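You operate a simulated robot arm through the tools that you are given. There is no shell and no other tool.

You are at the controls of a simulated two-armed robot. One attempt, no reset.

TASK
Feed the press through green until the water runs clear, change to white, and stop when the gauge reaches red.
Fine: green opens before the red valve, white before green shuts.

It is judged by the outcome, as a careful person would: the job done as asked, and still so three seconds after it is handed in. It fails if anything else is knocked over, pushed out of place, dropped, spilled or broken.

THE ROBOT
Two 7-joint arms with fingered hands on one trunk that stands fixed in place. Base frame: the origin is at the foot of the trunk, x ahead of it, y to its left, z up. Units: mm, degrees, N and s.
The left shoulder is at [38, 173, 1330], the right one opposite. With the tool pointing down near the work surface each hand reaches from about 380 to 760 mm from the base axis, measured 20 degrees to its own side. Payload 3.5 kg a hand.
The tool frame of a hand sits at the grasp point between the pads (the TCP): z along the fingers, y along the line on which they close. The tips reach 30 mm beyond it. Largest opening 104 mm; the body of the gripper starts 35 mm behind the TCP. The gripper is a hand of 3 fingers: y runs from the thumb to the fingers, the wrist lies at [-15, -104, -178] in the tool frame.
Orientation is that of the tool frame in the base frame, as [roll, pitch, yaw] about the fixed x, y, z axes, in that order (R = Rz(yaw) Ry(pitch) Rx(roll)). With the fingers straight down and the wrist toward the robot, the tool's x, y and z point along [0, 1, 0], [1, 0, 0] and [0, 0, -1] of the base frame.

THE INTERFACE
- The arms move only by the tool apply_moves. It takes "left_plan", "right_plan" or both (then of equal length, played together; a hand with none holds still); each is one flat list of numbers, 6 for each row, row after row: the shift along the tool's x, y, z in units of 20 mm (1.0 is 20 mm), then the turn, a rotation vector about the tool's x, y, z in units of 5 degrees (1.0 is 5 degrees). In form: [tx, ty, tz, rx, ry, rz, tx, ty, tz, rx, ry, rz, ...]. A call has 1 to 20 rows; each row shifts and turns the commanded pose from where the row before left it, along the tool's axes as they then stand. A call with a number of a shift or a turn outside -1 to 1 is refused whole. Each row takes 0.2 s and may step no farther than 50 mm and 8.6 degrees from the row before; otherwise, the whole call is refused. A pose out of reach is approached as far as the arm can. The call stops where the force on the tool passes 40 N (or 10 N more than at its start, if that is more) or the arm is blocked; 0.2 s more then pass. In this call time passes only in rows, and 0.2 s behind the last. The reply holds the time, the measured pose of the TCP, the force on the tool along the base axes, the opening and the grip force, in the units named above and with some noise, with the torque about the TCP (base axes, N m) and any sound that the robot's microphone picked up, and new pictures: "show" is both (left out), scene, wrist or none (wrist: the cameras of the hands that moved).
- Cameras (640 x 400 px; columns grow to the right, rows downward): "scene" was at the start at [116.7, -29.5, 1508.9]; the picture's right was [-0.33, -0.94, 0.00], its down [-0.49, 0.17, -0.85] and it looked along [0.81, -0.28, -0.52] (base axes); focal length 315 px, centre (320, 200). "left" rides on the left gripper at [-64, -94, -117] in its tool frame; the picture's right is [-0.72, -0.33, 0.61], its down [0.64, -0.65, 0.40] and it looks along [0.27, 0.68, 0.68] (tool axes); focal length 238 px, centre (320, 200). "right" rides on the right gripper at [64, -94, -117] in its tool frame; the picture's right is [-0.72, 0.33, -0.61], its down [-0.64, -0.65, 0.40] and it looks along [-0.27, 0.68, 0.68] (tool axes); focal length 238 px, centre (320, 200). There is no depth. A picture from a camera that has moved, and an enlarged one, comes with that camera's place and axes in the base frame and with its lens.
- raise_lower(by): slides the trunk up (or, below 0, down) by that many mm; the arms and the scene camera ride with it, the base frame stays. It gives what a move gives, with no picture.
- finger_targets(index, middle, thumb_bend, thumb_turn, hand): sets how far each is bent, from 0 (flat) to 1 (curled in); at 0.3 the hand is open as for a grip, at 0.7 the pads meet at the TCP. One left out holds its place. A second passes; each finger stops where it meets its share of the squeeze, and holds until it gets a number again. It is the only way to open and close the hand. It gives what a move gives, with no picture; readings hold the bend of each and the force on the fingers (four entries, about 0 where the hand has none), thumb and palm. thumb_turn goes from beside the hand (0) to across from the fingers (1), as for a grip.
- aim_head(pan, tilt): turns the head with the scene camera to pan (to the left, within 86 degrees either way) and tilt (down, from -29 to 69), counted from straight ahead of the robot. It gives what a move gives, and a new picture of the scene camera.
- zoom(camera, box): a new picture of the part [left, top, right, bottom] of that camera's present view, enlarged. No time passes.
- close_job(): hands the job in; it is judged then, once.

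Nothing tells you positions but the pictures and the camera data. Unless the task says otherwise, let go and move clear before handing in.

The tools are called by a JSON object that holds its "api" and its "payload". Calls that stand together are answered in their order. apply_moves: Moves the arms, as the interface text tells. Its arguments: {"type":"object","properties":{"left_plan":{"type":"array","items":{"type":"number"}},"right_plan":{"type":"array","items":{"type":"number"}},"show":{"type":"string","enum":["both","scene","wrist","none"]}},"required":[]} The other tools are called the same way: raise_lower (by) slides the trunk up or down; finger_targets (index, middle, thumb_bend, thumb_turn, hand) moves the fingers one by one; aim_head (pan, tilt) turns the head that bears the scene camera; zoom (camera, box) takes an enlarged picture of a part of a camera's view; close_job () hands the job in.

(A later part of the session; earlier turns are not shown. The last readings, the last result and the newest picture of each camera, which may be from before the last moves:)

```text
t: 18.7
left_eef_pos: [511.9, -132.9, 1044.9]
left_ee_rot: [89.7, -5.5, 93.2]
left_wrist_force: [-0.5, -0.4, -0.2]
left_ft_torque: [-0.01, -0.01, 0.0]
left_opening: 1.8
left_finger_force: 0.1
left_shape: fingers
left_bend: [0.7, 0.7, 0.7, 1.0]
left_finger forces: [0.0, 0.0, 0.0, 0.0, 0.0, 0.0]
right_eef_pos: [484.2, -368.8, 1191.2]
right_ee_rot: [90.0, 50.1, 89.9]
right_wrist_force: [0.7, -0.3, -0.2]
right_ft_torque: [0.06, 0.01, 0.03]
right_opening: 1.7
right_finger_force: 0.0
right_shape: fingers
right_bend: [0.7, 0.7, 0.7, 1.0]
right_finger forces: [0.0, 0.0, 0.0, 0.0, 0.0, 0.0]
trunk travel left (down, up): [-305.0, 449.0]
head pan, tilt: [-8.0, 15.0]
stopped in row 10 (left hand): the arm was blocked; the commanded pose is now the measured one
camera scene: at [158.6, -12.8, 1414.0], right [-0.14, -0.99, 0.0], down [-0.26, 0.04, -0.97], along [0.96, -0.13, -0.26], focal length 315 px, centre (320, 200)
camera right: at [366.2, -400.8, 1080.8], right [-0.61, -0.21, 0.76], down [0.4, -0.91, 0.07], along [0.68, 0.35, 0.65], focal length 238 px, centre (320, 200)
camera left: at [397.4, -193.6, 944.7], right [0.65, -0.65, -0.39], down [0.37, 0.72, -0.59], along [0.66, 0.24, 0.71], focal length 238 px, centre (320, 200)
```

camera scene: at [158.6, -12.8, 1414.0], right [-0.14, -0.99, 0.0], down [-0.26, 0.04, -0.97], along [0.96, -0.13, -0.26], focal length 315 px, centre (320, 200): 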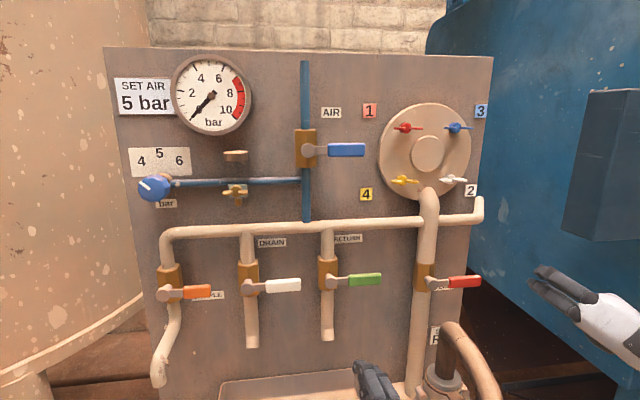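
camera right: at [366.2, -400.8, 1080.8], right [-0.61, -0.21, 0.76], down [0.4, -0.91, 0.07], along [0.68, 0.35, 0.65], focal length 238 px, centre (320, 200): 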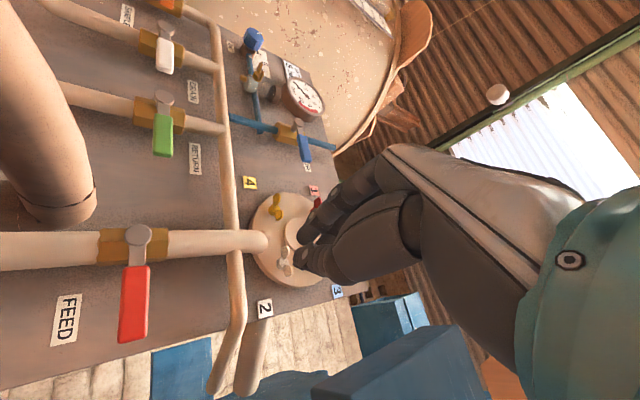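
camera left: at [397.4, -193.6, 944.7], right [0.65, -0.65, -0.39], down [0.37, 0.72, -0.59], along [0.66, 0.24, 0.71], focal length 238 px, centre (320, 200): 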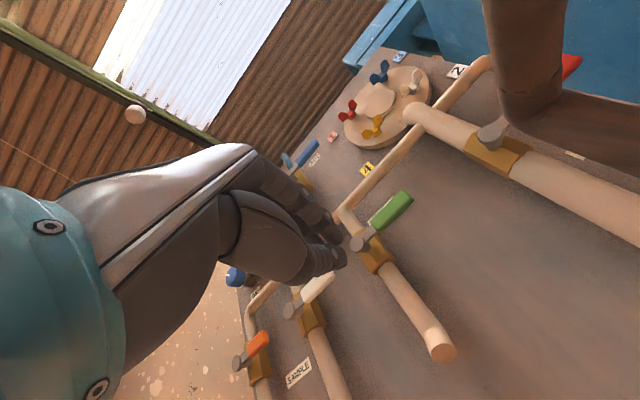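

The right hand rolls fine. The left arm hit a joint limit with its wrist low and across the body, with no contact force. I'll back it up and roll it the other way so its wrist sits on its own side, then finish the right roll.

{"api": "apply_moves", "payload": {"left_plan": [0.5, 1, 0, 0, -0.64, 0, 0.5, 1, 0, 0, 0, 0, 0.5, 1, 0, 0, 0, 0, 0.5, 1, 0, 0, 0, 0, 0, 0, 0, 0, 0, 1, 0, 0, 0, 0, 0, 1, 0, 0, 0, 0, 0, 1, 0, 0, 0, 0, 0, 1, 0, 0, 0, 0, 0, 1, 0, 0, 0, 0, 0, 1, 0, 0, 0, 0, 0, 1, 0, 0, 0, 0, 0, 1, 0, 0, 0, 0, 0, 1, 0, 0, 0, 0, 0, 1], "right_plan": [0, 0, 0, 0, 0, -1, 0, 0, 0, 0, 0, -1, 0, 0, 0, 0, 0, -1, 0, 0, 0, 0, 0, -1, 0, 0, 0, 0, 0, -1, 0, 0, 0, 0, 0, -1, 0, 0, 0, 0, 0, -1, 0, 0, 0, 0, 0, -1, 0, 0, 0, 0, 0, 0, 0, 0, 0, 0, 0, 0, 0, 0, 0, 0, 0, 0, 0, 0, 0, 0, 0, 0, 0, 0, 0, 0, 0, 0, 0, 0, 0, 0, 0, 0]}}

```text
t: 21.7
left_eef_pos: [508.9, -100.9, 1127.2]
left_ee_rot: [90.2, -55.5, 89.7]
left_wrist_force: [-0.3, -0.3, -0.8]
left_ft_torque: [0.02, 0.01, -0.03]
left_opening: 1.7
left_finger_force: 0.1
left_shape: fingers
left_bend: [0.7, 0.7, 0.7, 1.0]
left_finger forces: [0.0, 0.1, 0.1, 0.0, 0.1, 0.1]
right_eef_pos: [481.1, -369.0, 1188.9]
right_ee_rot: [-99.3, 89.8, -99.3]
right_wrist_force: [0.2, -0.4, 0.2]
right_ft_torque: [-0.02, 0.04, 0.0]
right_opening: 1.8
right_finger_force: 0.0
right_shape: fingers
right_bend: [0.7, 0.7, 0.7, 1.0]
right_finger forces: [0.0, 0.0, 0.0, 0.0, 0.0, 0.0]
trunk travel left (down, up): [-305.0, 449.0]
head pan, tilt: [-8.0, 15.0]
camera scene: at [158.7, -12.7, 1414.0], right [-0.14, -0.99, 0.0], down [-0.26, 0.04, -0.97], along [0.96, -0.13, -0.26], focal length 315 px, centre (320, 200)
camera right: at [366.0, -463.8, 1126.2], right [-0.61, 0.33, 0.72], down [0.4, -0.65, 0.64], along [0.68, 0.68, 0.27], focal length 238 px, centre (320, 200)
camera left: at [392.3, -60.1, 1023.1], right [0.61, -0.14, -0.78], down [0.41, 0.9, 0.16], along [0.68, -0.41, 0.61], focal length 238 px, centre (320, 200)
```

scene: 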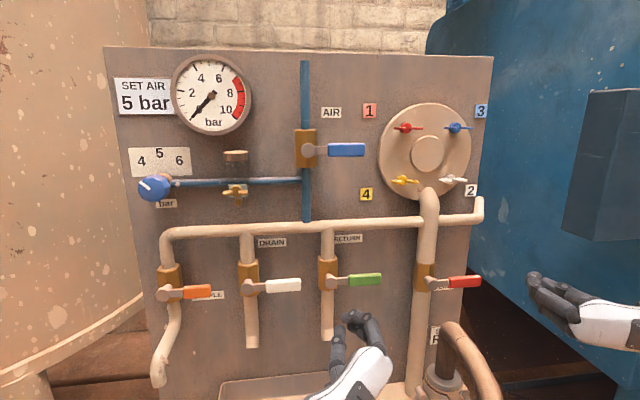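
right: 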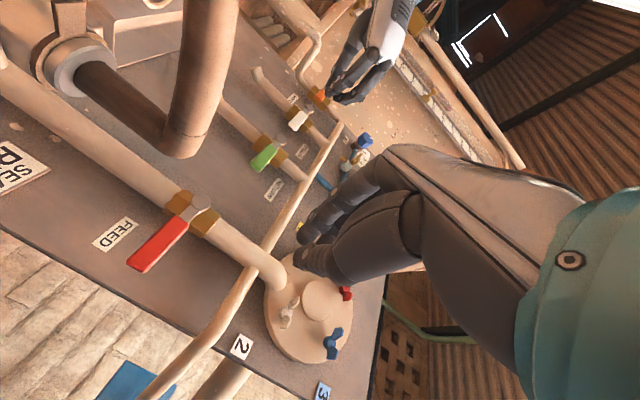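
left: 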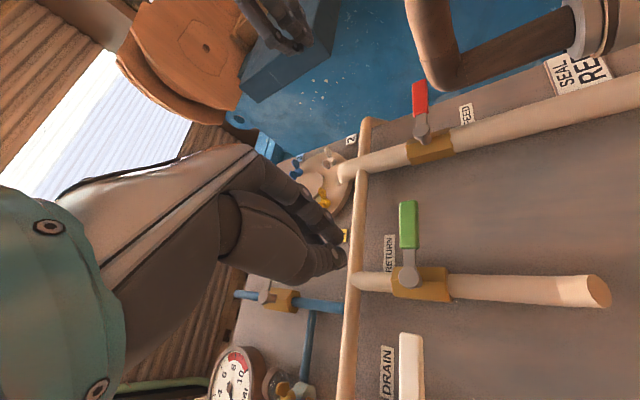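

Right hand is now rolled with its wrist on the outer side. I'll finish the left roll and bring it to beneath the green handle, still about 100 mm short of the lever plane.

{"api": "apply_moves", "payload": {"left_plan": [0, 0, 0, 0, 0, 1, 0, 0, 0, 0, 0, 1, 0, 0, 0, 0, 0, 1, 0, 0, 0, 0, 0, 1, 0, 0, 0, 0, 0, 1, 0, 0, 0, 0, 0, 1, 0, 0, 0, 0, 0, 0.9, 0, 1, 0, 0, 0, 0, -0.8, 1, 0, 0, 0, 0, -0.8, 1, 0, 0, 0, 0, -0.8, 0.5, 0, 0, 0, 0], "show": "both"}}

```text
t: 24.1
left_eef_pos: [508.8, -171.3, 1080.8]
left_ee_rot: [-63.1, -89.9, -117.0]
left_wrist_force: [-0.1, 0.2, -0.4]
left_ft_torque: [0.0, -0.04, -0.05]
left_opening: 1.7
left_finger_force: 0.0
left_shape: fingers
left_bend: [0.7, 0.7, 0.7, 1.0]
left_finger forces: [0.0, 0.0, 0.0, 0.0, 0.0, 0.0]
right_eef_pos: [482.4, -368.6, 1190.6]
right_ee_rot: [-88.4, 89.9, -88.3]
right_wrist_force: [0.1, -0.3, 0.9]
right_ft_torque: [-0.04, -0.01, 0.0]
right_opening: 1.7
right_finger_force: 0.2
right_shape: fingers
right_bend: [0.7, 0.7, 0.7, 1.0]
right_finger forces: [0.0, 0.0, 0.0, 0.0, 0.1, 0.0]
trunk travel left (down, up): [-305.0, 449.0]
head pan, tilt: [-8.0, 15.0]
camera scene: at [158.7, -12.8, 1414.0], right [-0.14, -0.99, 0.0], down [-0.26, 0.04, -0.97], along [0.96, -0.13, -0.26], focal length 315 px, centre (320, 200)
camera left: at [391.0, -77.7, 1017.1], right [0.61, 0.33, -0.72], down [0.4, 0.65, 0.64], along [0.68, -0.68, 0.27], focal length 238 px, centre (320, 200)
```

scene: 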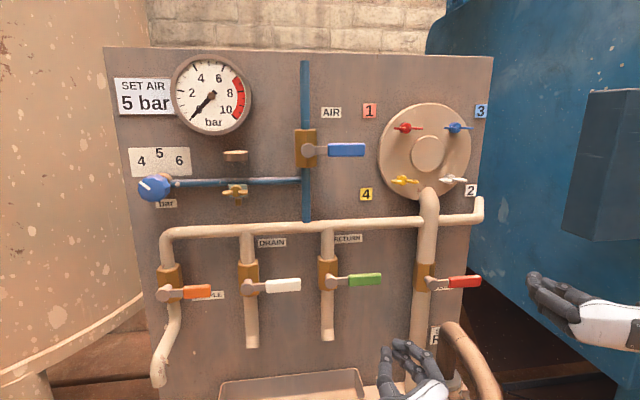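
left: 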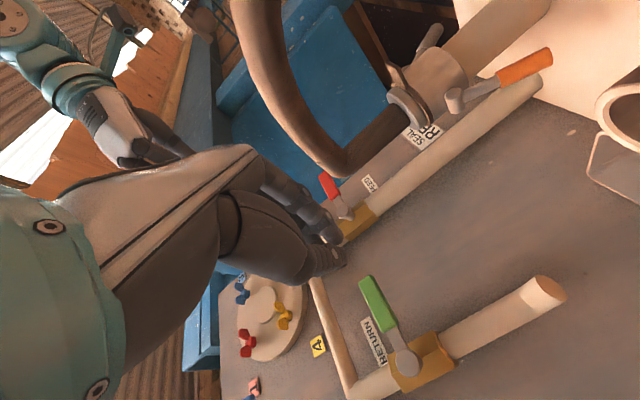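

The left probe is below the green handle. I'll advance it along +x under the handle at z≈1072.

{"api": "apply_moves", "payload": {"left_plan": [-0.4, 0, 1, 0, 0, 0, 0, 0, 1, 0, 0, 0, 0, 0, 1, 0, 0, 0, 0, 0, 1, 0, 0, 0, 0, 0, 1, 0, 0, 0, 0, 0, 1, 0, 0, 0], "show": "both"}}

{"api": "zoom", "payload": {"camera": "scene", "box": [280, 230, 480, 355]}}

{"api": "zoom", "payload": {"camera": "left", "box": [220, 180, 460, 330]}}

```text
t: 25.5
left_eef_pos: [630.5, -170.9, 1071.5]
left_ee_rot: [105.3, -89.9, 74.6]
left_wrist_force: [0.4, 1.3, 0.1]
left_ft_torque: [-0.01, -0.02, 0.03]
left_opening: 1.3
left_finger_force: 0.0
left_shape: fingers
left_bend: [0.7, 0.7, 0.7, 1.0]
left_finger forces: [0.0, 0.0, 0.0, 0.0, 0.0, 0.0]
right_eef_pos: [483.1, -368.5, 1189.1]
right_ee_rot: [-45.4, 89.9, -45.4]
right_wrist_force: [0.5, 1.0, 0.6]
right_ft_torque: [-0.01, 0.01, -0.03]
right_opening: 1.8
right_finger_force: 0.0
right_shape: fingers
right_bend: [0.7, 0.7, 0.7, 1.0]
right_finger forces: [0.0, 0.0, 0.2, 0.0, 0.0, 0.1]
trunk travel left (down, up): [-305.0, 449.0]
head pan, tilt: [-8.0, 15.0]
camera scene: at [158.8, -12.9, 1414.0], right [-0.14, -0.99, 0.0], down [-0.26, 0.04, -0.97], along [0.96, -0.13, -0.26], focal length 315 px, centre (320, 200)
camera left: at [513.2, -77.6, 1008.9], right [0.61, 0.32, -0.72], down [0.41, 0.65, 0.64], along [0.68, -0.68, 0.27], focal length 238 px, centre (320, 200)
```

scene: 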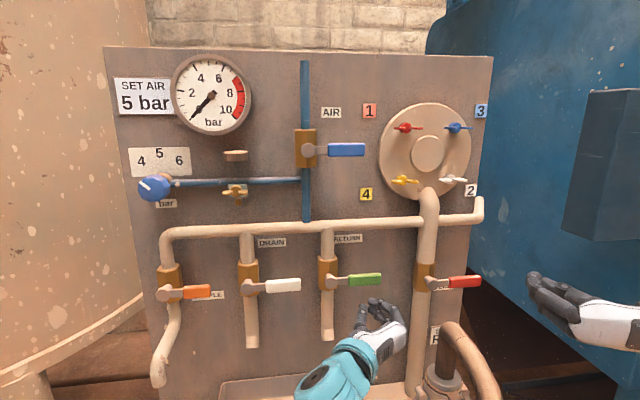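
left: 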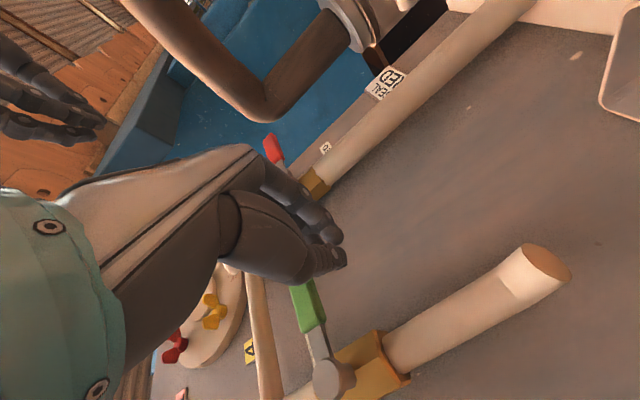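

```text
3.20 times, centred on (380, 292) of scene
camera zoom: at [158.8, -12.9, 1414.0], right [-0.14, -0.99, 0.0], down [-0.26, 0.04, -0.97], along [0.96, -0.13, -0.26], focal length 1009 px, centre (128, -96)
```

zoom: 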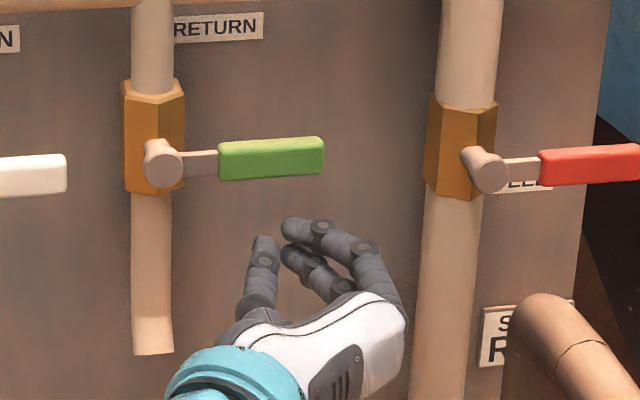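

```text
2.67 times, centred on (340, 255) of left
camera zoom: at [513.2, -77.6, 1008.9], right [0.61, 0.32, -0.72], down [0.41, 0.65, 0.64], along [0.68, -0.68, 0.27], focal length 636 px, centre (267, 53)
```

zoom: 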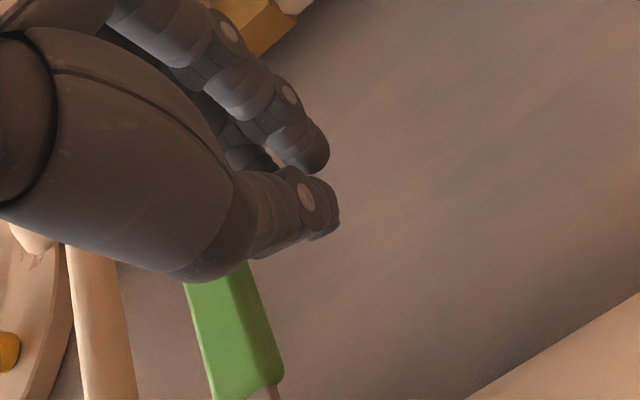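

The probe sits under the green handle with about 15 mm of clearance. I'll go 20 mm further in and lift slowly through the first ~15° to see whether the lever opens upward.

{"api": "apply_moves", "payload": {"left_plan": [0, 0, 0.5, 0, 0, 0, 0, 0, 0.5, 0, 0, 0, 0.35, 0, 0, 0, 0, 0, 0.35, 0, 0, 0, 0, 0, 0.38, 0.2, 0, 0, 0, 0, 0.39, 0.19, 0, 0, 0, 0], "show": "both"}}

{"api": "zoom", "payload": {"camera": "scene", "box": [280, 230, 480, 355]}}

```text
t: 26.9
left_eef_pos: [653.3, -178.1, 1094.5]
left_ee_rot: [-168.0, -89.3, -11.8]
left_wrist_force: [-3.8, 2.4, -19.3]
left_ft_torque: [0.23, 0.2, -0.04]
left_opening: 1.6
left_finger_force: 9.0
left_shape: fingers
left_bend: [0.7, 0.71, 0.7, 1.0]
left_finger forces: [0.0, 18.8, 0.0, 0.0, 0.0, 0.0]
right_eef_pos: [484.7, -368.4, 1188.2]
right_ee_rot: [-123.3, 89.9, -123.4]
right_wrist_force: [-0.7, -0.3, 1.2]
right_ft_torque: [0.0, 0.02, 0.0]
right_opening: 1.5
right_finger_force: 0.1
right_shape: fingers
right_bend: [0.7, 0.7, 0.7, 1.0]
right_finger forces: [0.0, 0.0, 0.0, 0.1, 0.1, 0.0]
trunk travel left (down, up): [-305.0, 449.0]
head pan, tilt: [-8.0, 15.0]
camera scene: at [160.1, -13.0, 1413.5], right [-0.14, -0.99, 0.0], down [-0.26, 0.04, -0.97], along [0.96, -0.13, -0.26], focal length 315 px, centre (320, 200)
camera left: at [533.8, -84.3, 1033.1], right [0.6, 0.33, -0.73], down [0.41, 0.65, 0.64], along [0.68, -0.68, 0.26], focal length 238 px, centre (320, 200)
```

scene: 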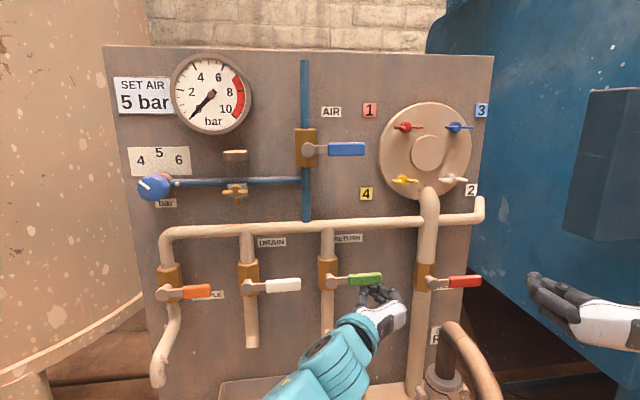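
left: 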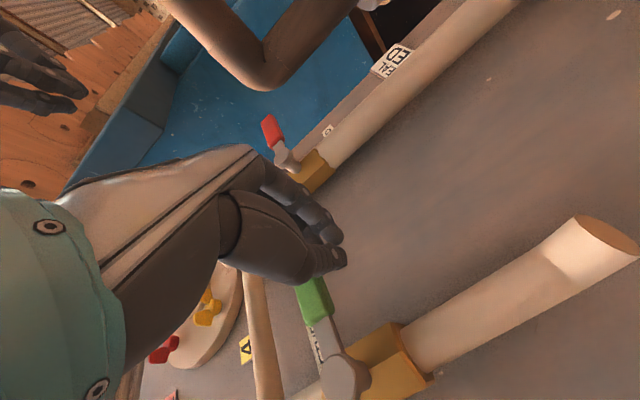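

```text
3.20 times, centred on (380, 292) of scene
camera zoom: at [160.1, -13.0, 1413.5], right [-0.14, -0.99, 0.0], down [-0.26, 0.04, -0.97], along [0.96, -0.13, -0.26], focal length 1009 px, centre (128, -96)
```

zoom: 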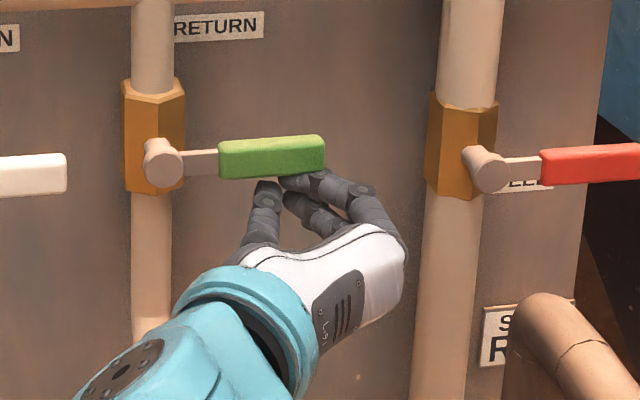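

The handle resists with about 19 N and hasn't visibly turned. I'll press upward a little more in small steps, to see whether this is stiction or an end stop.

{"api": "apply_moves", "payload": {"left_plan": [0.25, 0, 0, 0, 0, 0, 0.25, 0, 0, 0, 0, 0, 0.25, 0, 0, 0, 0, 0], "show": "scene"}}

{"api": "zoom", "payload": {"camera": "scene", "box": [280, 230, 480, 355]}}

```text
t: 27.5
left_eef_pos: [653.1, -175.6, 1094.5]
left_ee_rot: [-163.4, -88.3, -16.1]
left_wrist_force: [-2.3, 0.2, -14.0]
left_ft_torque: [0.26, 0.18, -0.02]
left_opening: 1.5
left_finger_force: 7.2
left_shape: fingers
left_bend: [0.7, 0.7, 0.7, 1.0]
left_finger forces: [0.1, 14.8, 0.0, 0.1, 0.1, 0.0]
right_eef_pos: [482.4, -369.1, 1190.1]
right_ee_rot: [-99.2, 89.9, -99.1]
right_wrist_force: [-0.6, -0.5, 0.3]
right_ft_torque: [-0.01, -0.02, 0.01]
right_opening: 1.6
right_finger_force: 0.0
right_shape: fingers
right_bend: [0.7, 0.7, 0.7, 1.0]
right_finger forces: [0.0, 0.0, 0.0, 0.1, 0.0, 0.0]
trunk travel left (down, up): [-305.0, 449.0]
head pan, tilt: [-8.0, 15.0]
stopped in row 2 (left hand): the force on the tool passed its limit at 42 N (the readings are from after the stop); the commanded pose is now the measured one
camera scene: at [158.6, -12.6, 1414.3], right [-0.14, -0.99, 0.0], down [-0.26, 0.04, -0.97], along [0.96, -0.13, -0.26], focal length 315 px, centre (320, 200)
```

scene: 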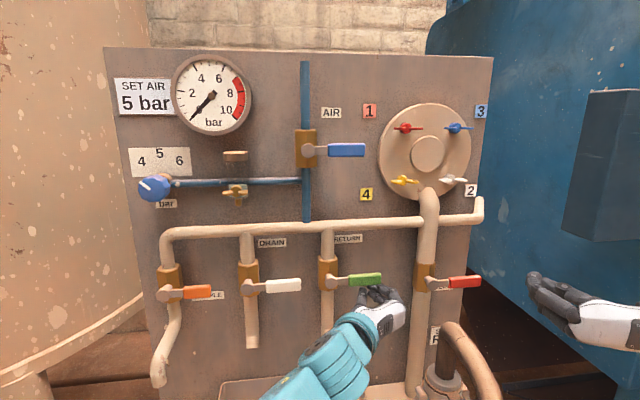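

```text
3.20 times, centred on (380, 292) of scene
camera zoom: at [158.6, -12.6, 1414.3], right [-0.14, -0.99, 0.0], down [-0.26, 0.04, -0.97], along [0.96, -0.13, -0.26], focal length 1009 px, centre (128, -96)
```

zoom: 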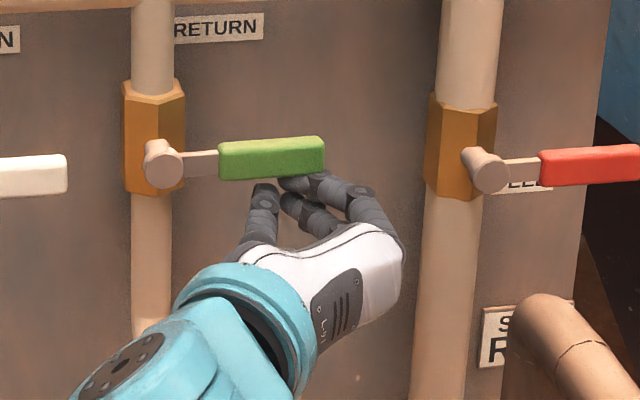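

The green lever is on a hard stop upward, so it must open downward. I'll back out, go above the handle and press it down instead.

{"api": "apply_moves", "payload": {"left_plan": [-0.5, 0, 0, 0, 0, 0, 0, 0, -1, 0, 0, 0, 0, 0, -1, 0, 0, 0, 0, 0, -0.8, 0, 0, 0, 1, 0, 0, 0, 0, 0, 1, 0, 0, 0, 0, 0, 1, 0, 0, 0, 0, 0, 1, 0, 0, 0, 0, 0, 0.4, 0, 0, 0, 0, 0], "show": "both"}}

{"api": "finger_targets", "payload": {"hand": "right", "index": 0, "middle": 1, "thumb_bend": 0.3, "thumb_turn": 0}}

{"api": "zoom", "payload": {"camera": "right", "box": [0, 0, 640, 400]}}

{"api": "zoom", "payload": {"camera": "scene", "box": [320, 200, 640, 400]}}

```text
t: 29.5
left_eef_pos: [596.3, -178.5, 1178.7]
left_ee_rot: [-162.0, -88.8, -17.7]
left_wrist_force: [0.1, 0.5, -0.6]
left_ft_torque: [-0.02, 0.02, -0.01]
left_opening: 1.4
left_finger_force: 0.1
left_shape: fingers
left_bend: [0.7, 0.7, 0.7, 1.0]
left_finger forces: [0.0, 0.1, 0.1, 0.0, 0.0, 0.0]
right_eef_pos: [483.3, -367.8, 1189.6]
right_ee_rot: [-75.4, 89.9, -75.5]
right_wrist_force: [0.2, -0.2, -0.8]
right_ft_torque: [-0.02, 0.04, -0.04]
right_opening: 1.7
right_finger_force: 0.1
right_shape: fingers
right_bend: [0.7, 0.7, 0.7, 1.0]
right_finger forces: [0.1, 0.0, 0.0, 0.0, 0.0, 0.0]
trunk travel left (down, up): [-305.0, 449.0]
head pan, tilt: [-8.0, 15.0]
camera scene: at [158.7, -12.8, 1414.0], right [-0.14, -0.99, 0.0], down [-0.26, 0.04, -0.97], along [0.96, -0.13, -0.26], focal length 315 px, centre (320, 200)
camera left: at [476.9, -85.1, 1119.0], right [0.6, 0.33, -0.73], down [0.41, 0.65, 0.64], along [0.69, -0.68, 0.25], focal length 238 px, centre (320, 200)
```

scene: 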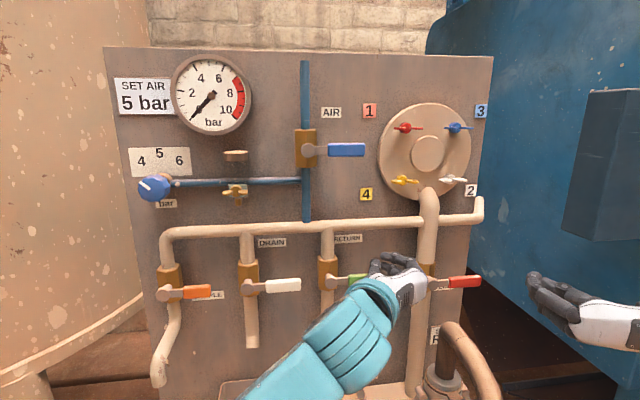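
left: 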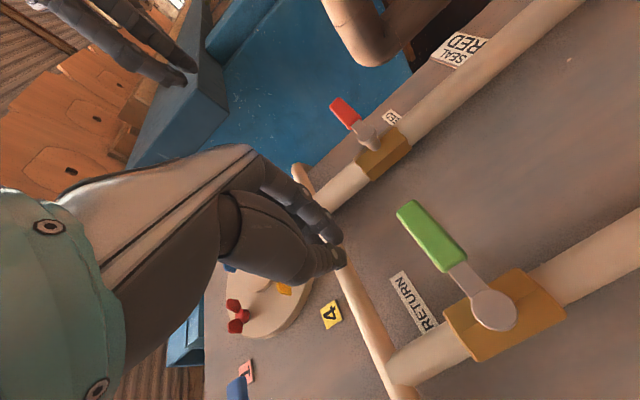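

```text
t: 30.5
left_eef_pos: [596.6, -179.3, 1179.0]
left_ee_rot: [-163.3, -88.7, -16.4]
left_wrist_force: [-0.6, 0.2, -0.3]
left_ft_torque: [0.05, 0.0, -0.03]
left_opening: 1.4
left_finger_force: 0.1
left_shape: fingers
left_bend: [0.7, 0.7, 0.7, 1.0]
left_finger forces: [0.1, 0.1, 0.0, 0.1, 0.0, 0.0]
right_eef_pos: [480.9, -369.8, 1190.4]
right_ee_rot: [-105.0, 89.8, -105.0]
right_wrist_force: [0.8, -0.3, -0.8]
right_ft_torque: [0.01, 0.01, -0.03]
right_opening: 151.6
right_finger_force: 0.0
right_shape: fingers
right_bend: [0.0, 1.0, 0.3, 0.0]
right_finger forces: [0.1, 0.0, 0.1, 0.0, 0.0, 0.1]
trunk travel left (down, up): [-305.0, 449.0]
head pan, tilt: [-8.0, 15.0]
```

```text
1.00 times, centred on (320, 200) of right (not enlarged: the box is as wide or as high as the picture)
camera zoom: at [365.9, -463.8, 1126.1], right [-0.61, 0.33, 0.72], down [0.4, -0.65, 0.64], along [0.68, 0.68, 0.27], focal length 238 px, centre (320, 200)
```

zoom: 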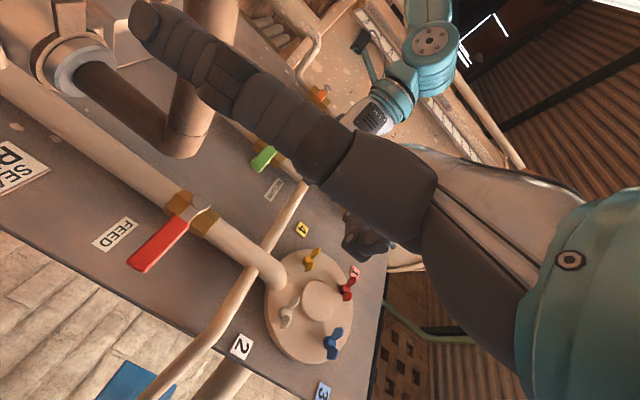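

```text
2.00 times, centred on (480, 300) of scene
camera zoom: at [158.7, -12.8, 1414.0], right [-0.14, -0.99, 0.0], down [-0.26, 0.04, -0.97], along [0.96, -0.13, -0.26], focal length 630 px, centre (0, 0)
```

zoom: 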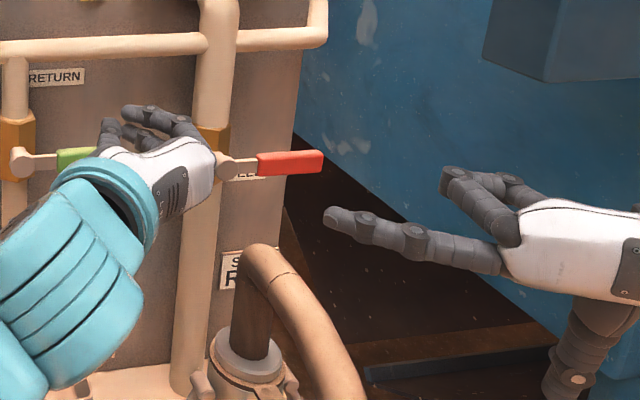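

The right index extends straight along the hand, which should be handy for the red lever behind the hose. Now the left probe goes forward above the green handle and presses down gently.

{"api": "apply_moves", "payload": {"left_plan": [0, -0.15, 0.9, 0, 0, 0, 0, -0.15, 0.9, 0, 0, 0, 0, 0, 0.9, 0, 0, 0, -0.5, 0, 0, 0, 0, 0, -0.5, 0, 0, 0, 0, 0, -0.4, 0.2, 0, 0, 0, 0, -0.4, 0.2, 0, 0, 0, 0], "show": "both"}}

{"api": "zoom", "payload": {"camera": "scene", "box": [280, 230, 480, 355]}}

```text
t: 32.1
left_eef_pos: [650.6, -180.6, 1142.0]
left_ee_rot: [-166.0, -88.9, -13.7]
left_wrist_force: [0.4, 0.6, 0.1]
left_ft_torque: [0.0, -0.02, 0.02]
left_opening: 1.1
left_finger_force: 0.2
left_shape: fingers
left_bend: [0.7, 0.7, 0.7, 1.0]
left_finger forces: [0.5, 0.0, 0.0, 0.1, 0.1, 0.0]
right_eef_pos: [483.3, -369.8, 1190.6]
right_ee_rot: [-72.4, 89.9, -72.5]
right_wrist_force: [0.3, -0.8, 0.3]
right_ft_torque: [0.0, 0.01, 0.02]
right_opening: 151.7
right_finger_force: 0.1
right_shape: fingers
right_bend: [0.0, 1.0, 0.3, 0.0]
right_finger forces: [0.0, 0.0, 0.1, 0.0, 0.0, 0.0]
trunk travel left (down, up): [-305.0, 449.0]
head pan, tilt: [-8.0, 15.0]
camera scene: at [158.6, -12.7, 1414.0], right [-0.14, -0.99, 0.0], down [-0.26, 0.04, -0.97], along [0.96, -0.13, -0.26], focal length 315 px, centre (320, 200)
camera left: at [530.8, -86.6, 1081.8], right [0.6, 0.33, -0.73], down [0.41, 0.65, 0.64], along [0.69, -0.68, 0.25], focal length 238 px, centre (320, 200)
```

scene: 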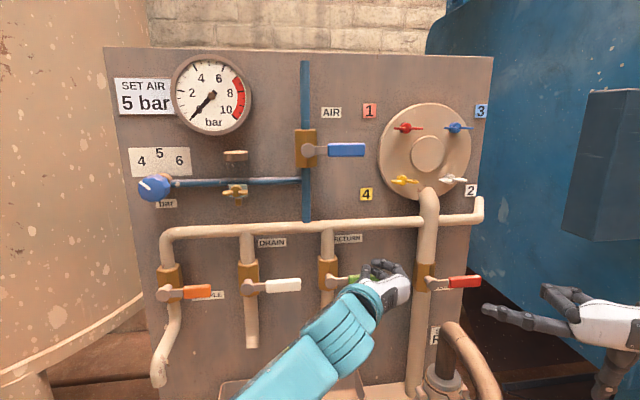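
left: 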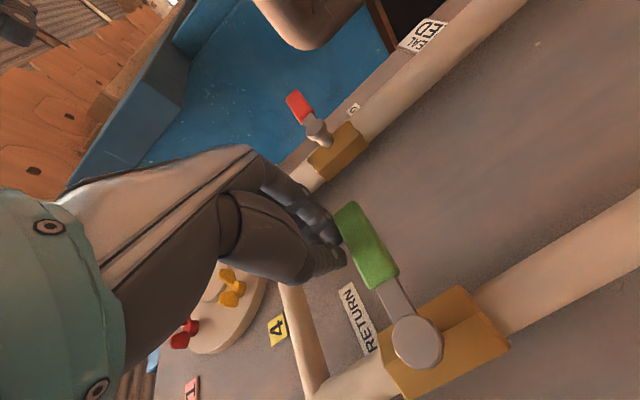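

```text
3.20 times, centred on (380, 292) of scene
camera zoom: at [158.6, -12.7, 1414.0], right [-0.14, -0.99, 0.0], down [-0.26, 0.04, -0.97], along [0.96, -0.13, -0.26], focal length 1009 px, centre (128, -96)
```

zoom: 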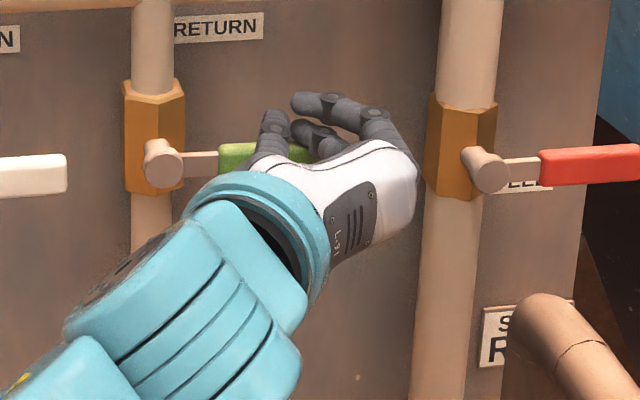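

Contact is just starting at z≈1142. I'll keep pressing down along the arc in small steps.

{"api": "apply_moves", "payload": {"left_plan": [-0.4, 0, 0, 0, 0, 0, -0.4, 0, 0, 0, 0, 0, -0.4, 0, 0, 0, 0, 0, -0.4, 0, 0, 0, 0, 0, -0.4, -0.05, 0, 0, 0, 0], "show": "both"}}

{"api": "zoom", "payload": {"camera": "scene", "box": [280, 230, 480, 355]}}

```text
t: 33.3
left_eef_pos: [648.0, -179.2, 1100.4]
left_ee_rot: [-168.6, -88.8, -11.1]
left_wrist_force: [-0.9, 0.2, 0.0]
left_ft_torque: [0.0, 0.0, 0.01]
left_opening: 1.6
left_finger_force: 0.2
left_shape: fingers
left_bend: [0.7, 0.7, 0.7, 1.0]
left_finger forces: [0.0, 0.1, 0.1, 0.0, 0.8, 0.1]
right_eef_pos: [482.2, -369.0, 1190.2]
right_ee_rot: [-84.9, 89.9, -84.9]
right_wrist_force: [-0.3, 0.6, 0.5]
right_ft_torque: [0.02, 0.02, -0.01]
right_opening: 151.5
right_finger_force: 0.1
right_shape: fingers
right_bend: [0.0, 1.0, 0.3, 0.0]
right_finger forces: [0.0, 0.0, 0.0, 0.0, 0.0, 0.1]
trunk travel left (down, up): [-305.0, 449.0]
head pan, tilt: [-8.0, 15.0]
camera scene: at [158.6, -12.8, 1414.0], right [-0.14, -0.99, 0.0], down [-0.26, 0.04, -0.97], along [0.96, -0.13, -0.26], focal length 315 px, centre (320, 200)
camera left: at [529.1, -85.2, 1040.7], right [0.6, 0.33, -0.73], down [0.41, 0.65, 0.64], along [0.69, -0.68, 0.25], focal length 238 px, centre (320, 200)
```

scene: 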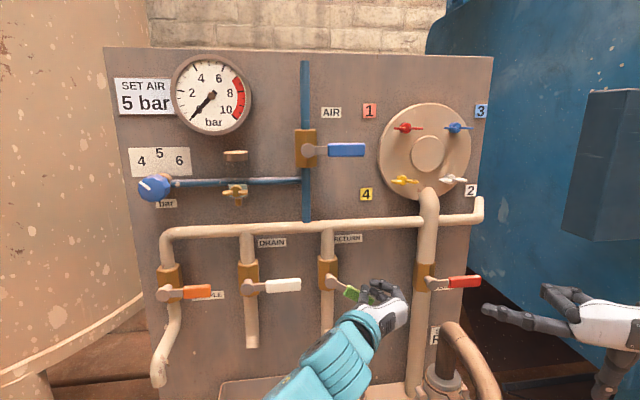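
left: 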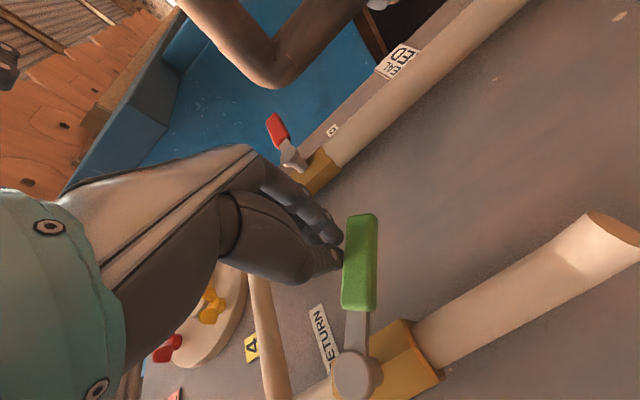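

```text
3.20 times, centred on (380, 292) of scene
camera zoom: at [158.6, -12.8, 1414.0], right [-0.14, -0.99, 0.0], down [-0.26, 0.04, -0.97], along [0.96, -0.13, -0.26], focal length 1009 px, centre (128, -96)
```

zoom: 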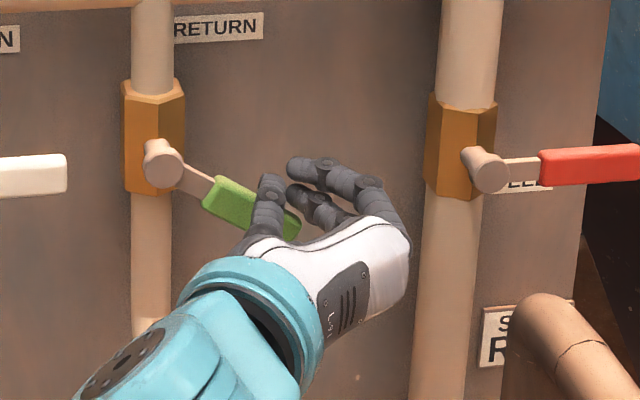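

The green lever turns downward with almost no force, so levers open by pointing down along the pipe. I'll continue the arc toward vertical.

{"api": "apply_moves", "payload": {"left_plan": [-0.5, -0.15, 0, 0, 0, 0, -0.45, -0.3, 0, 0, 0, 0, -0.4, -0.4, 0, 0, 0, 0, -0.35, -0.5, 0, 0, 0, 0, -0.3, -0.5, 0, 0, 0, 0, -0.2, -0.5, 0, 0, 0, 0], "show": "both"}}

{"api": "zoom", "payload": {"camera": "scene", "box": [280, 230, 480, 355]}}

```text
t: 34.7
left_eef_pos: [648.3, -131.3, 1057.9]
left_ee_rot: [-168.6, -88.8, -11.2]
left_wrist_force: [-0.2, -1.9, 0.2]
left_ft_torque: [0.0, 0.03, -0.01]
left_opening: 0.0
left_finger_force: 0.5
left_shape: fingers
left_bend: [0.7, 0.7, 0.71, 1.0]
left_finger forces: [0.1, 0.1, 0.1, 0.0, 2.0, 0.0]
right_eef_pos: [480.7, -368.5, 1189.9]
right_ee_rot: [-96.3, 90.0, -96.3]
right_wrist_force: [0.5, 0.9, 0.0]
right_ft_torque: [-0.03, -0.02, -0.01]
right_opening: 151.8
right_finger_force: 0.0
right_shape: fingers
right_bend: [0.0, 1.0, 0.3, 0.0]
right_finger forces: [0.1, 0.1, 0.0, 0.1, 0.1, 0.0]
trunk travel left (down, up): [-305.0, 449.0]
head pan, tilt: [-8.0, 15.0]
camera scene: at [158.6, -13.0, 1414.0], right [-0.14, -0.99, 0.0], down [-0.26, 0.04, -0.97], along [0.96, -0.13, -0.26], focal length 315 px, centre (320, 200)
camera left: at [528.0, -38.4, 997.6], right [0.6, 0.33, -0.73], down [0.41, 0.65, 0.64], along [0.69, -0.68, 0.25], focal length 238 px, centre (320, 200)
```

scene: 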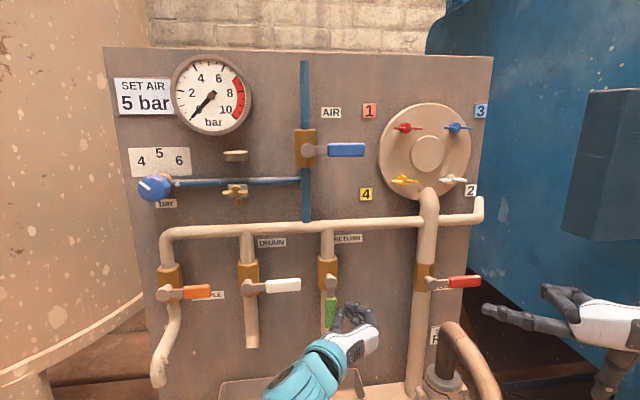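
left: 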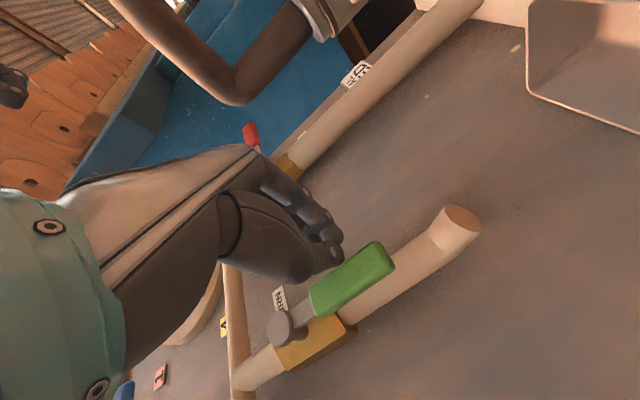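

```text
3.20 times, centred on (380, 292) of scene
camera zoom: at [158.6, -13.0, 1414.0], right [-0.14, -0.99, 0.0], down [-0.26, 0.04, -0.97], along [0.96, -0.13, -0.26], focal length 1009 px, centre (128, -96)
```

zoom: 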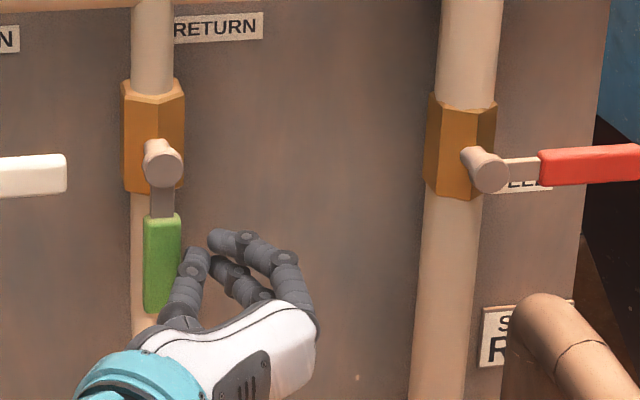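

Green is essentially vertical. I'll nudge a few mm more to seat it at its stop, then back the left hand off to the right and away.

{"api": "apply_moves", "payload": {"left_plan": [0, -0.25, 0, 0, 0, 0, 0, -0.25, 0, 0, 0, 0], "show": "scene"}}

{"api": "zoom", "payload": {"camera": "left", "box": [220, 180, 500, 355]}}

```text
t: 35.3
left_eef_pos: [647.0, -124.3, 1058.0]
left_ee_rot: [-171.5, -88.9, -8.4]
left_wrist_force: [-4.3, -11.9, -0.7]
left_ft_torque: [0.01, 0.01, -0.18]
left_opening: 0.0
left_finger_force: 7.5
left_shape: fingers
left_bend: [0.68, 0.7, 0.73, 1.0]
left_finger forces: [0.0, 0.0, 0.0, 0.1, 13.8, 0.0]
right_eef_pos: [482.2, -370.5, 1189.1]
right_ee_rot: [-171.1, 90.0, -171.1]
right_wrist_force: [-0.5, -0.2, -0.2]
right_ft_torque: [0.01, 0.01, 0.01]
right_opening: 151.8
right_finger_force: 0.0
right_shape: fingers
right_bend: [0.0, 1.0, 0.3, 0.0]
right_finger forces: [0.0, 0.0, 0.1, 0.0, 0.1, 0.0]
trunk travel left (down, up): [-305.0, 449.0]
head pan, tilt: [-8.0, 15.0]
camera scene: at [158.0, -14.4, 1414.1], right [-0.14, -0.99, 0.0], down [-0.26, 0.04, -0.97], along [0.96, -0.13, -0.26], focal length 315 px, centre (320, 200)
```

scene: 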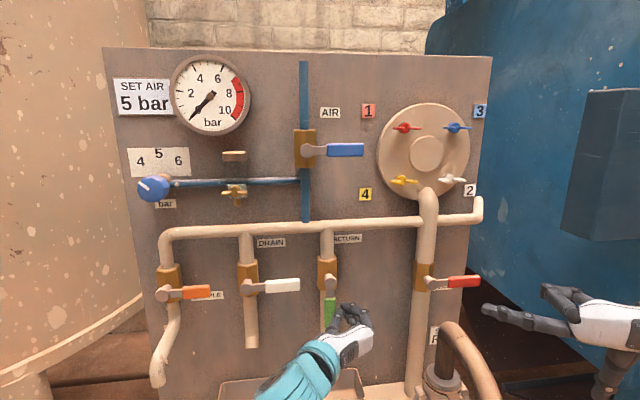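

```text
2.29 times, centred on (360, 268) of left
camera zoom: at [527.3, -30.1, 997.7], right [0.6, 0.33, -0.73], down [0.42, 0.65, 0.64], along [0.68, -0.68, 0.25], focal length 545 px, centre (229, 46)
```

zoom: 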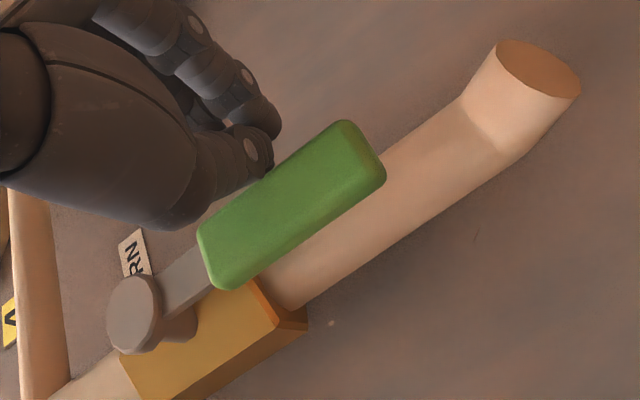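

Green is fully open on its stop and needed only a couple of newtons to turn. Next I'll withdraw the left hand and stage it above the white handle. Meanwhile I'll raise and re-orient the right hand so its extended index points forward and down, letting it reach the red lever over the hose.

{"api": "apply_moves", "payload": {"left_plan": [0, 0.5, 0, 0, 0, 0, 0, 0, -1, 0, 0, 0, 0, 0, -1, 0, 0, 0, 0, 0, -1, 0, 0, 0, 1, 0, 0, 0, 0, 0, 1, 0, 0, 0, 0, 0, 1, 0, 0, 0, 0, 0, 1, 0, 0, 0, 0, 0, 1, 0, 0, 0, 0, 0, 1, 0, 0, 0, 0, 0, 0, -1, 0, 0, 0, 0, 0, -1, 0, 0, 0, 0, 0, -1, 0, 0, 0, 0, 0, -1, 0, 0, 0, 0, 0, -1, 0, 0, 0, 0, 0, -0.5, 0, 0, 0, 0, 0, 0, 0, 0, 0, 0, 0, 0, 0, 0, 0, 0, 0, 0, 0, 0, 0, 0, 0, 0, 0, 0, 0, 0], "right_plan": [-1, 0, 0, 0, 0, 0, -1, 0, 0, 0, 0, 0, 0, 0, 0, 0.9, 0.9, 0.677, 0, 0, 0, 0.9, 0.9, 0.677, 0, 0, 0, 0.9, 0.9, 0.677, 0, 0, 0, 0.9, 0.9, 0.677, 0, 0, 0, 0.9, 0.9, 0.677, 0, 0, 0, 0.9, 0.9, 0.677, 0, 0, 0, 0.9, 0.9, 0.677, 0, 0, 0, 0.9, 0.9, 0.677, 0, 0, 0, 0.9, 0.9, 0.677, 0, 0, 0, 0.9, 0.9, 0.677, 0, 0, 0, 0.9, 0.9, 0.677, 0, 0, 0, 0.9, 0.9, 0.677, 0, 0, 0, 0.9, 0.9, 0.677, 0, 0, 0, 0.9, 0.9, 0.677, 0, 0, 0, 0.9, 0.9, 0.677, 0, 0, 0, 0.9, 0.9, 0.677, 0, 0, 0, 0.9, 0.9, 0.677, 0, 0, 0, 0.9, 0.9, 0.677], "show": "both"}}

```text
t: 39.5
left_eef_pos: [589.8, -21.4, 1180.4]
left_ee_rot: [-167.7, -88.8, -12.1]
left_wrist_force: [0.5, -0.4, 0.4]
left_ft_torque: [-0.01, -0.02, 0.02]
left_opening: 1.0
left_finger_force: 0.0
left_shape: fingers
left_bend: [0.7, 0.7, 0.7, 1.0]
left_finger forces: [0.1, 0.0, 0.0, 0.1, 0.1, 0.0]
right_eef_pos: [485.4, -371.5, 1232.3]
right_ee_rot: [-168.9, 3.8, 93.2]
right_wrist_force: [-0.3, 0.4, 1.3]
right_ft_torque: [0.0, -0.01, 0.01]
right_opening: 151.8
right_finger_force: 0.0
right_shape: fingers
right_bend: [0.0, 1.0, 0.3, 0.0]
right_finger forces: [0.0, 0.1, 0.1, 0.1, 0.1, 0.0]
right hand out of reach, approached as far as the arm can: row 11, 12
trunk travel left (down, up): [-305.0, 449.0]
head pan, tilt: [-8.0, 15.0]
camera scene: at [159.0, -12.9, 1413.9], right [-0.14, -0.99, 0.0], down [-0.26, 0.04, -0.97], along [0.96, -0.13, -0.26], focal length 315 px, centre (320, 200)
camera right: at [411.1, -303.6, 1360.7], right [0.48, -0.66, 0.59], down [-0.68, -0.7, -0.23], along [0.56, -0.29, -0.78], focal length 238 px, centre (320, 200)
camera left: at [470.5, 71.7, 1119.9], right [0.6, 0.33, -0.73], down [0.41, 0.65, 0.64], along [0.69, -0.68, 0.25], focal length 238 px, centre (320, 200)
```

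scene: 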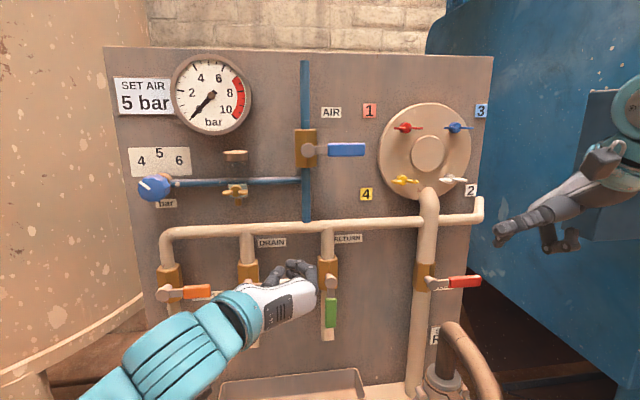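
right: 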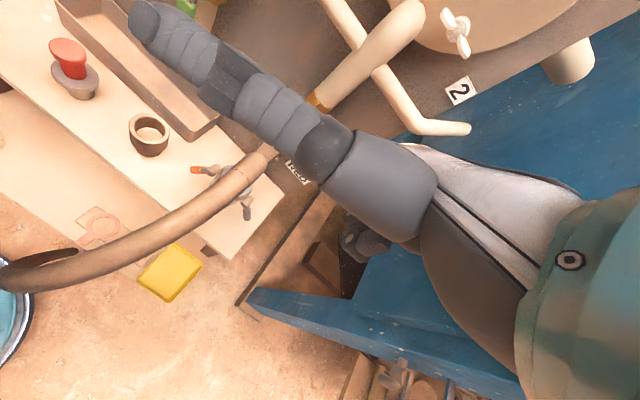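
left: 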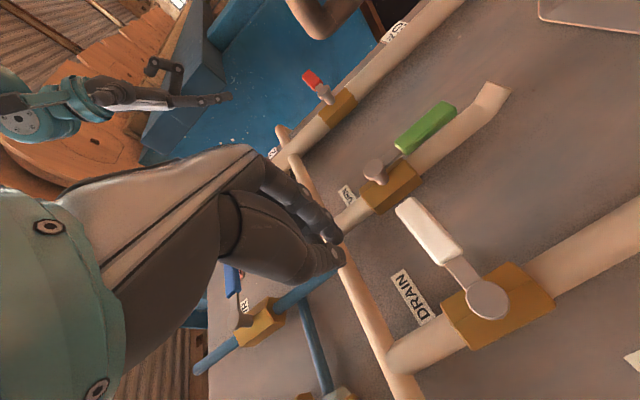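

Green stays open and the left hand is ready above white. On the right hand the thumb blocks the camera, so I'll fold it in, straighten the hand orientation and look at where the index tip sits.

{"api": "finger_targets", "payload": {"hand": "right", "thumb_bend": 1, "thumb_turn": 1}}

{"api": "apply_moves", "payload": {"right_plan": [0, 0, 0, 0.96, 0.9, 0.41], "show": "both"}}

{"api": "zoom", "payload": {"camera": "scene", "box": [400, 140, 640, 290]}}

```text
t: 40.5
left_eef_pos: [590.4, -20.9, 1180.6]
left_ee_rot: [-165.0, -88.7, -14.7]
left_wrist_force: [-0.6, -1.4, 0.0]
left_ft_torque: [-0.02, 0.01, -0.01]
left_opening: 1.0
left_finger_force: 0.0
left_shape: fingers
left_bend: [0.7, 0.7, 0.7, 1.0]
left_finger forces: [0.0, 0.0, 0.1, 0.1, 0.0, 0.0]
right_eef_pos: [485.1, -371.6, 1233.9]
right_ee_rot: [-169.1, 4.0, 93.2]
right_wrist_force: [-0.3, 0.1, 0.5]
right_ft_torque: [-0.02, 0.0, 0.0]
right_opening: 45.5
right_finger_force: 0.2
right_shape: fingers
right_bend: [0.0, 1.0, 1.0, 1.0]
right_finger forces: [0.0, 0.0, 0.1, 0.1, 0.1, 0.0]
trunk travel left (down, up): [-305.0, 449.0]
head pan, tilt: [-8.0, 15.0]
```

```text
t: 40.9
left_eef_pos: [591.1, -21.7, 1180.0]
left_ee_rot: [-164.5, -88.7, -15.3]
left_wrist_force: [0.3, 0.6, -0.5]
left_ft_torque: [0.01, 0.04, 0.02]
left_opening: 1.2
left_finger_force: 0.1
left_shape: fingers
left_bend: [0.7, 0.7, 0.7, 1.0]
left_finger forces: [0.0, 0.1, 0.1, 0.0, 0.0, 0.0]
right_eef_pos: [485.3, -371.5, 1232.3]
right_ee_rot: [-164.3, 0.0, 90.2]
right_wrist_force: [1.6, -0.2, 0.7]
right_ft_torque: [-0.01, 0.0, -0.02]
right_opening: 45.7
right_finger_force: 0.2
right_shape: fingers
right_bend: [0.0, 1.0, 1.0, 1.0]
right_finger forces: [0.0, 0.0, 0.0, 0.0, 0.0, 0.1]
trunk travel left (down, up): [-305.0, 449.0]
head pan, tilt: [-8.0, 15.0]
camera scene: at [159.3, -13.0, 1413.9], right [-0.14, -0.99, 0.0], down [-0.26, 0.04, -0.97], along [0.96, -0.13, -0.26], focal length 315 px, centre (320, 200)
camera right: at [426.0, -308.6, 1370.4], right [0.48, -0.72, 0.5], down [-0.74, -0.64, -0.21], along [0.48, -0.27, -0.84], focal length 238 px, centre (320, 200)
```

scene: 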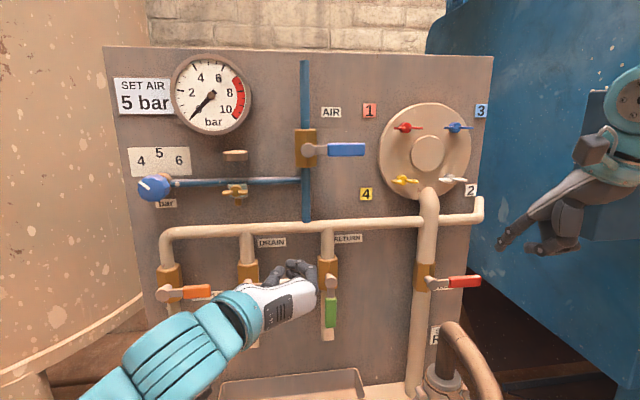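
right: 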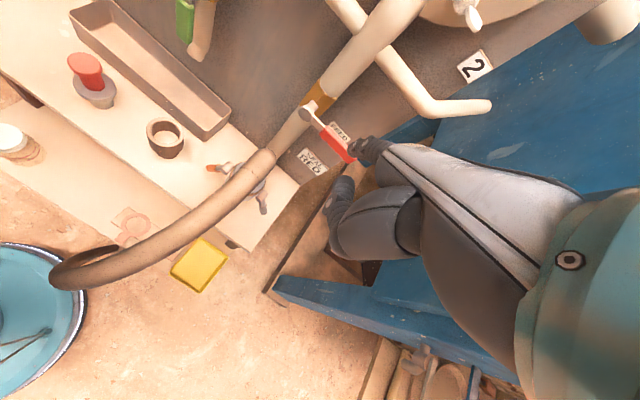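

```text
2.67 times, centred on (520, 215) of scene
camera zoom: at [159.3, -13.0, 1413.9], right [-0.14, -0.99, 0.0], down [-0.26, 0.04, -0.97], along [0.96, -0.13, -0.26], focal length 840 px, centre (-213, 160)
```

zoom: 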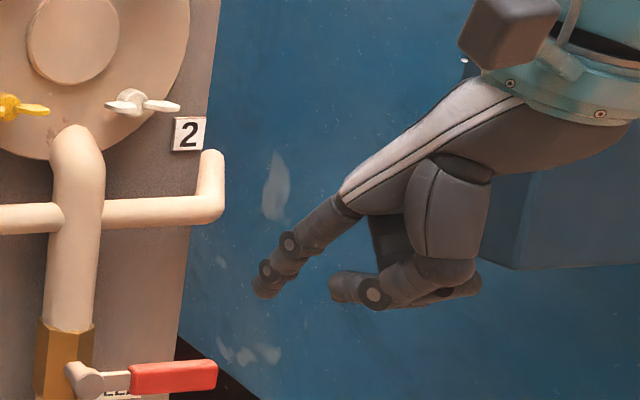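

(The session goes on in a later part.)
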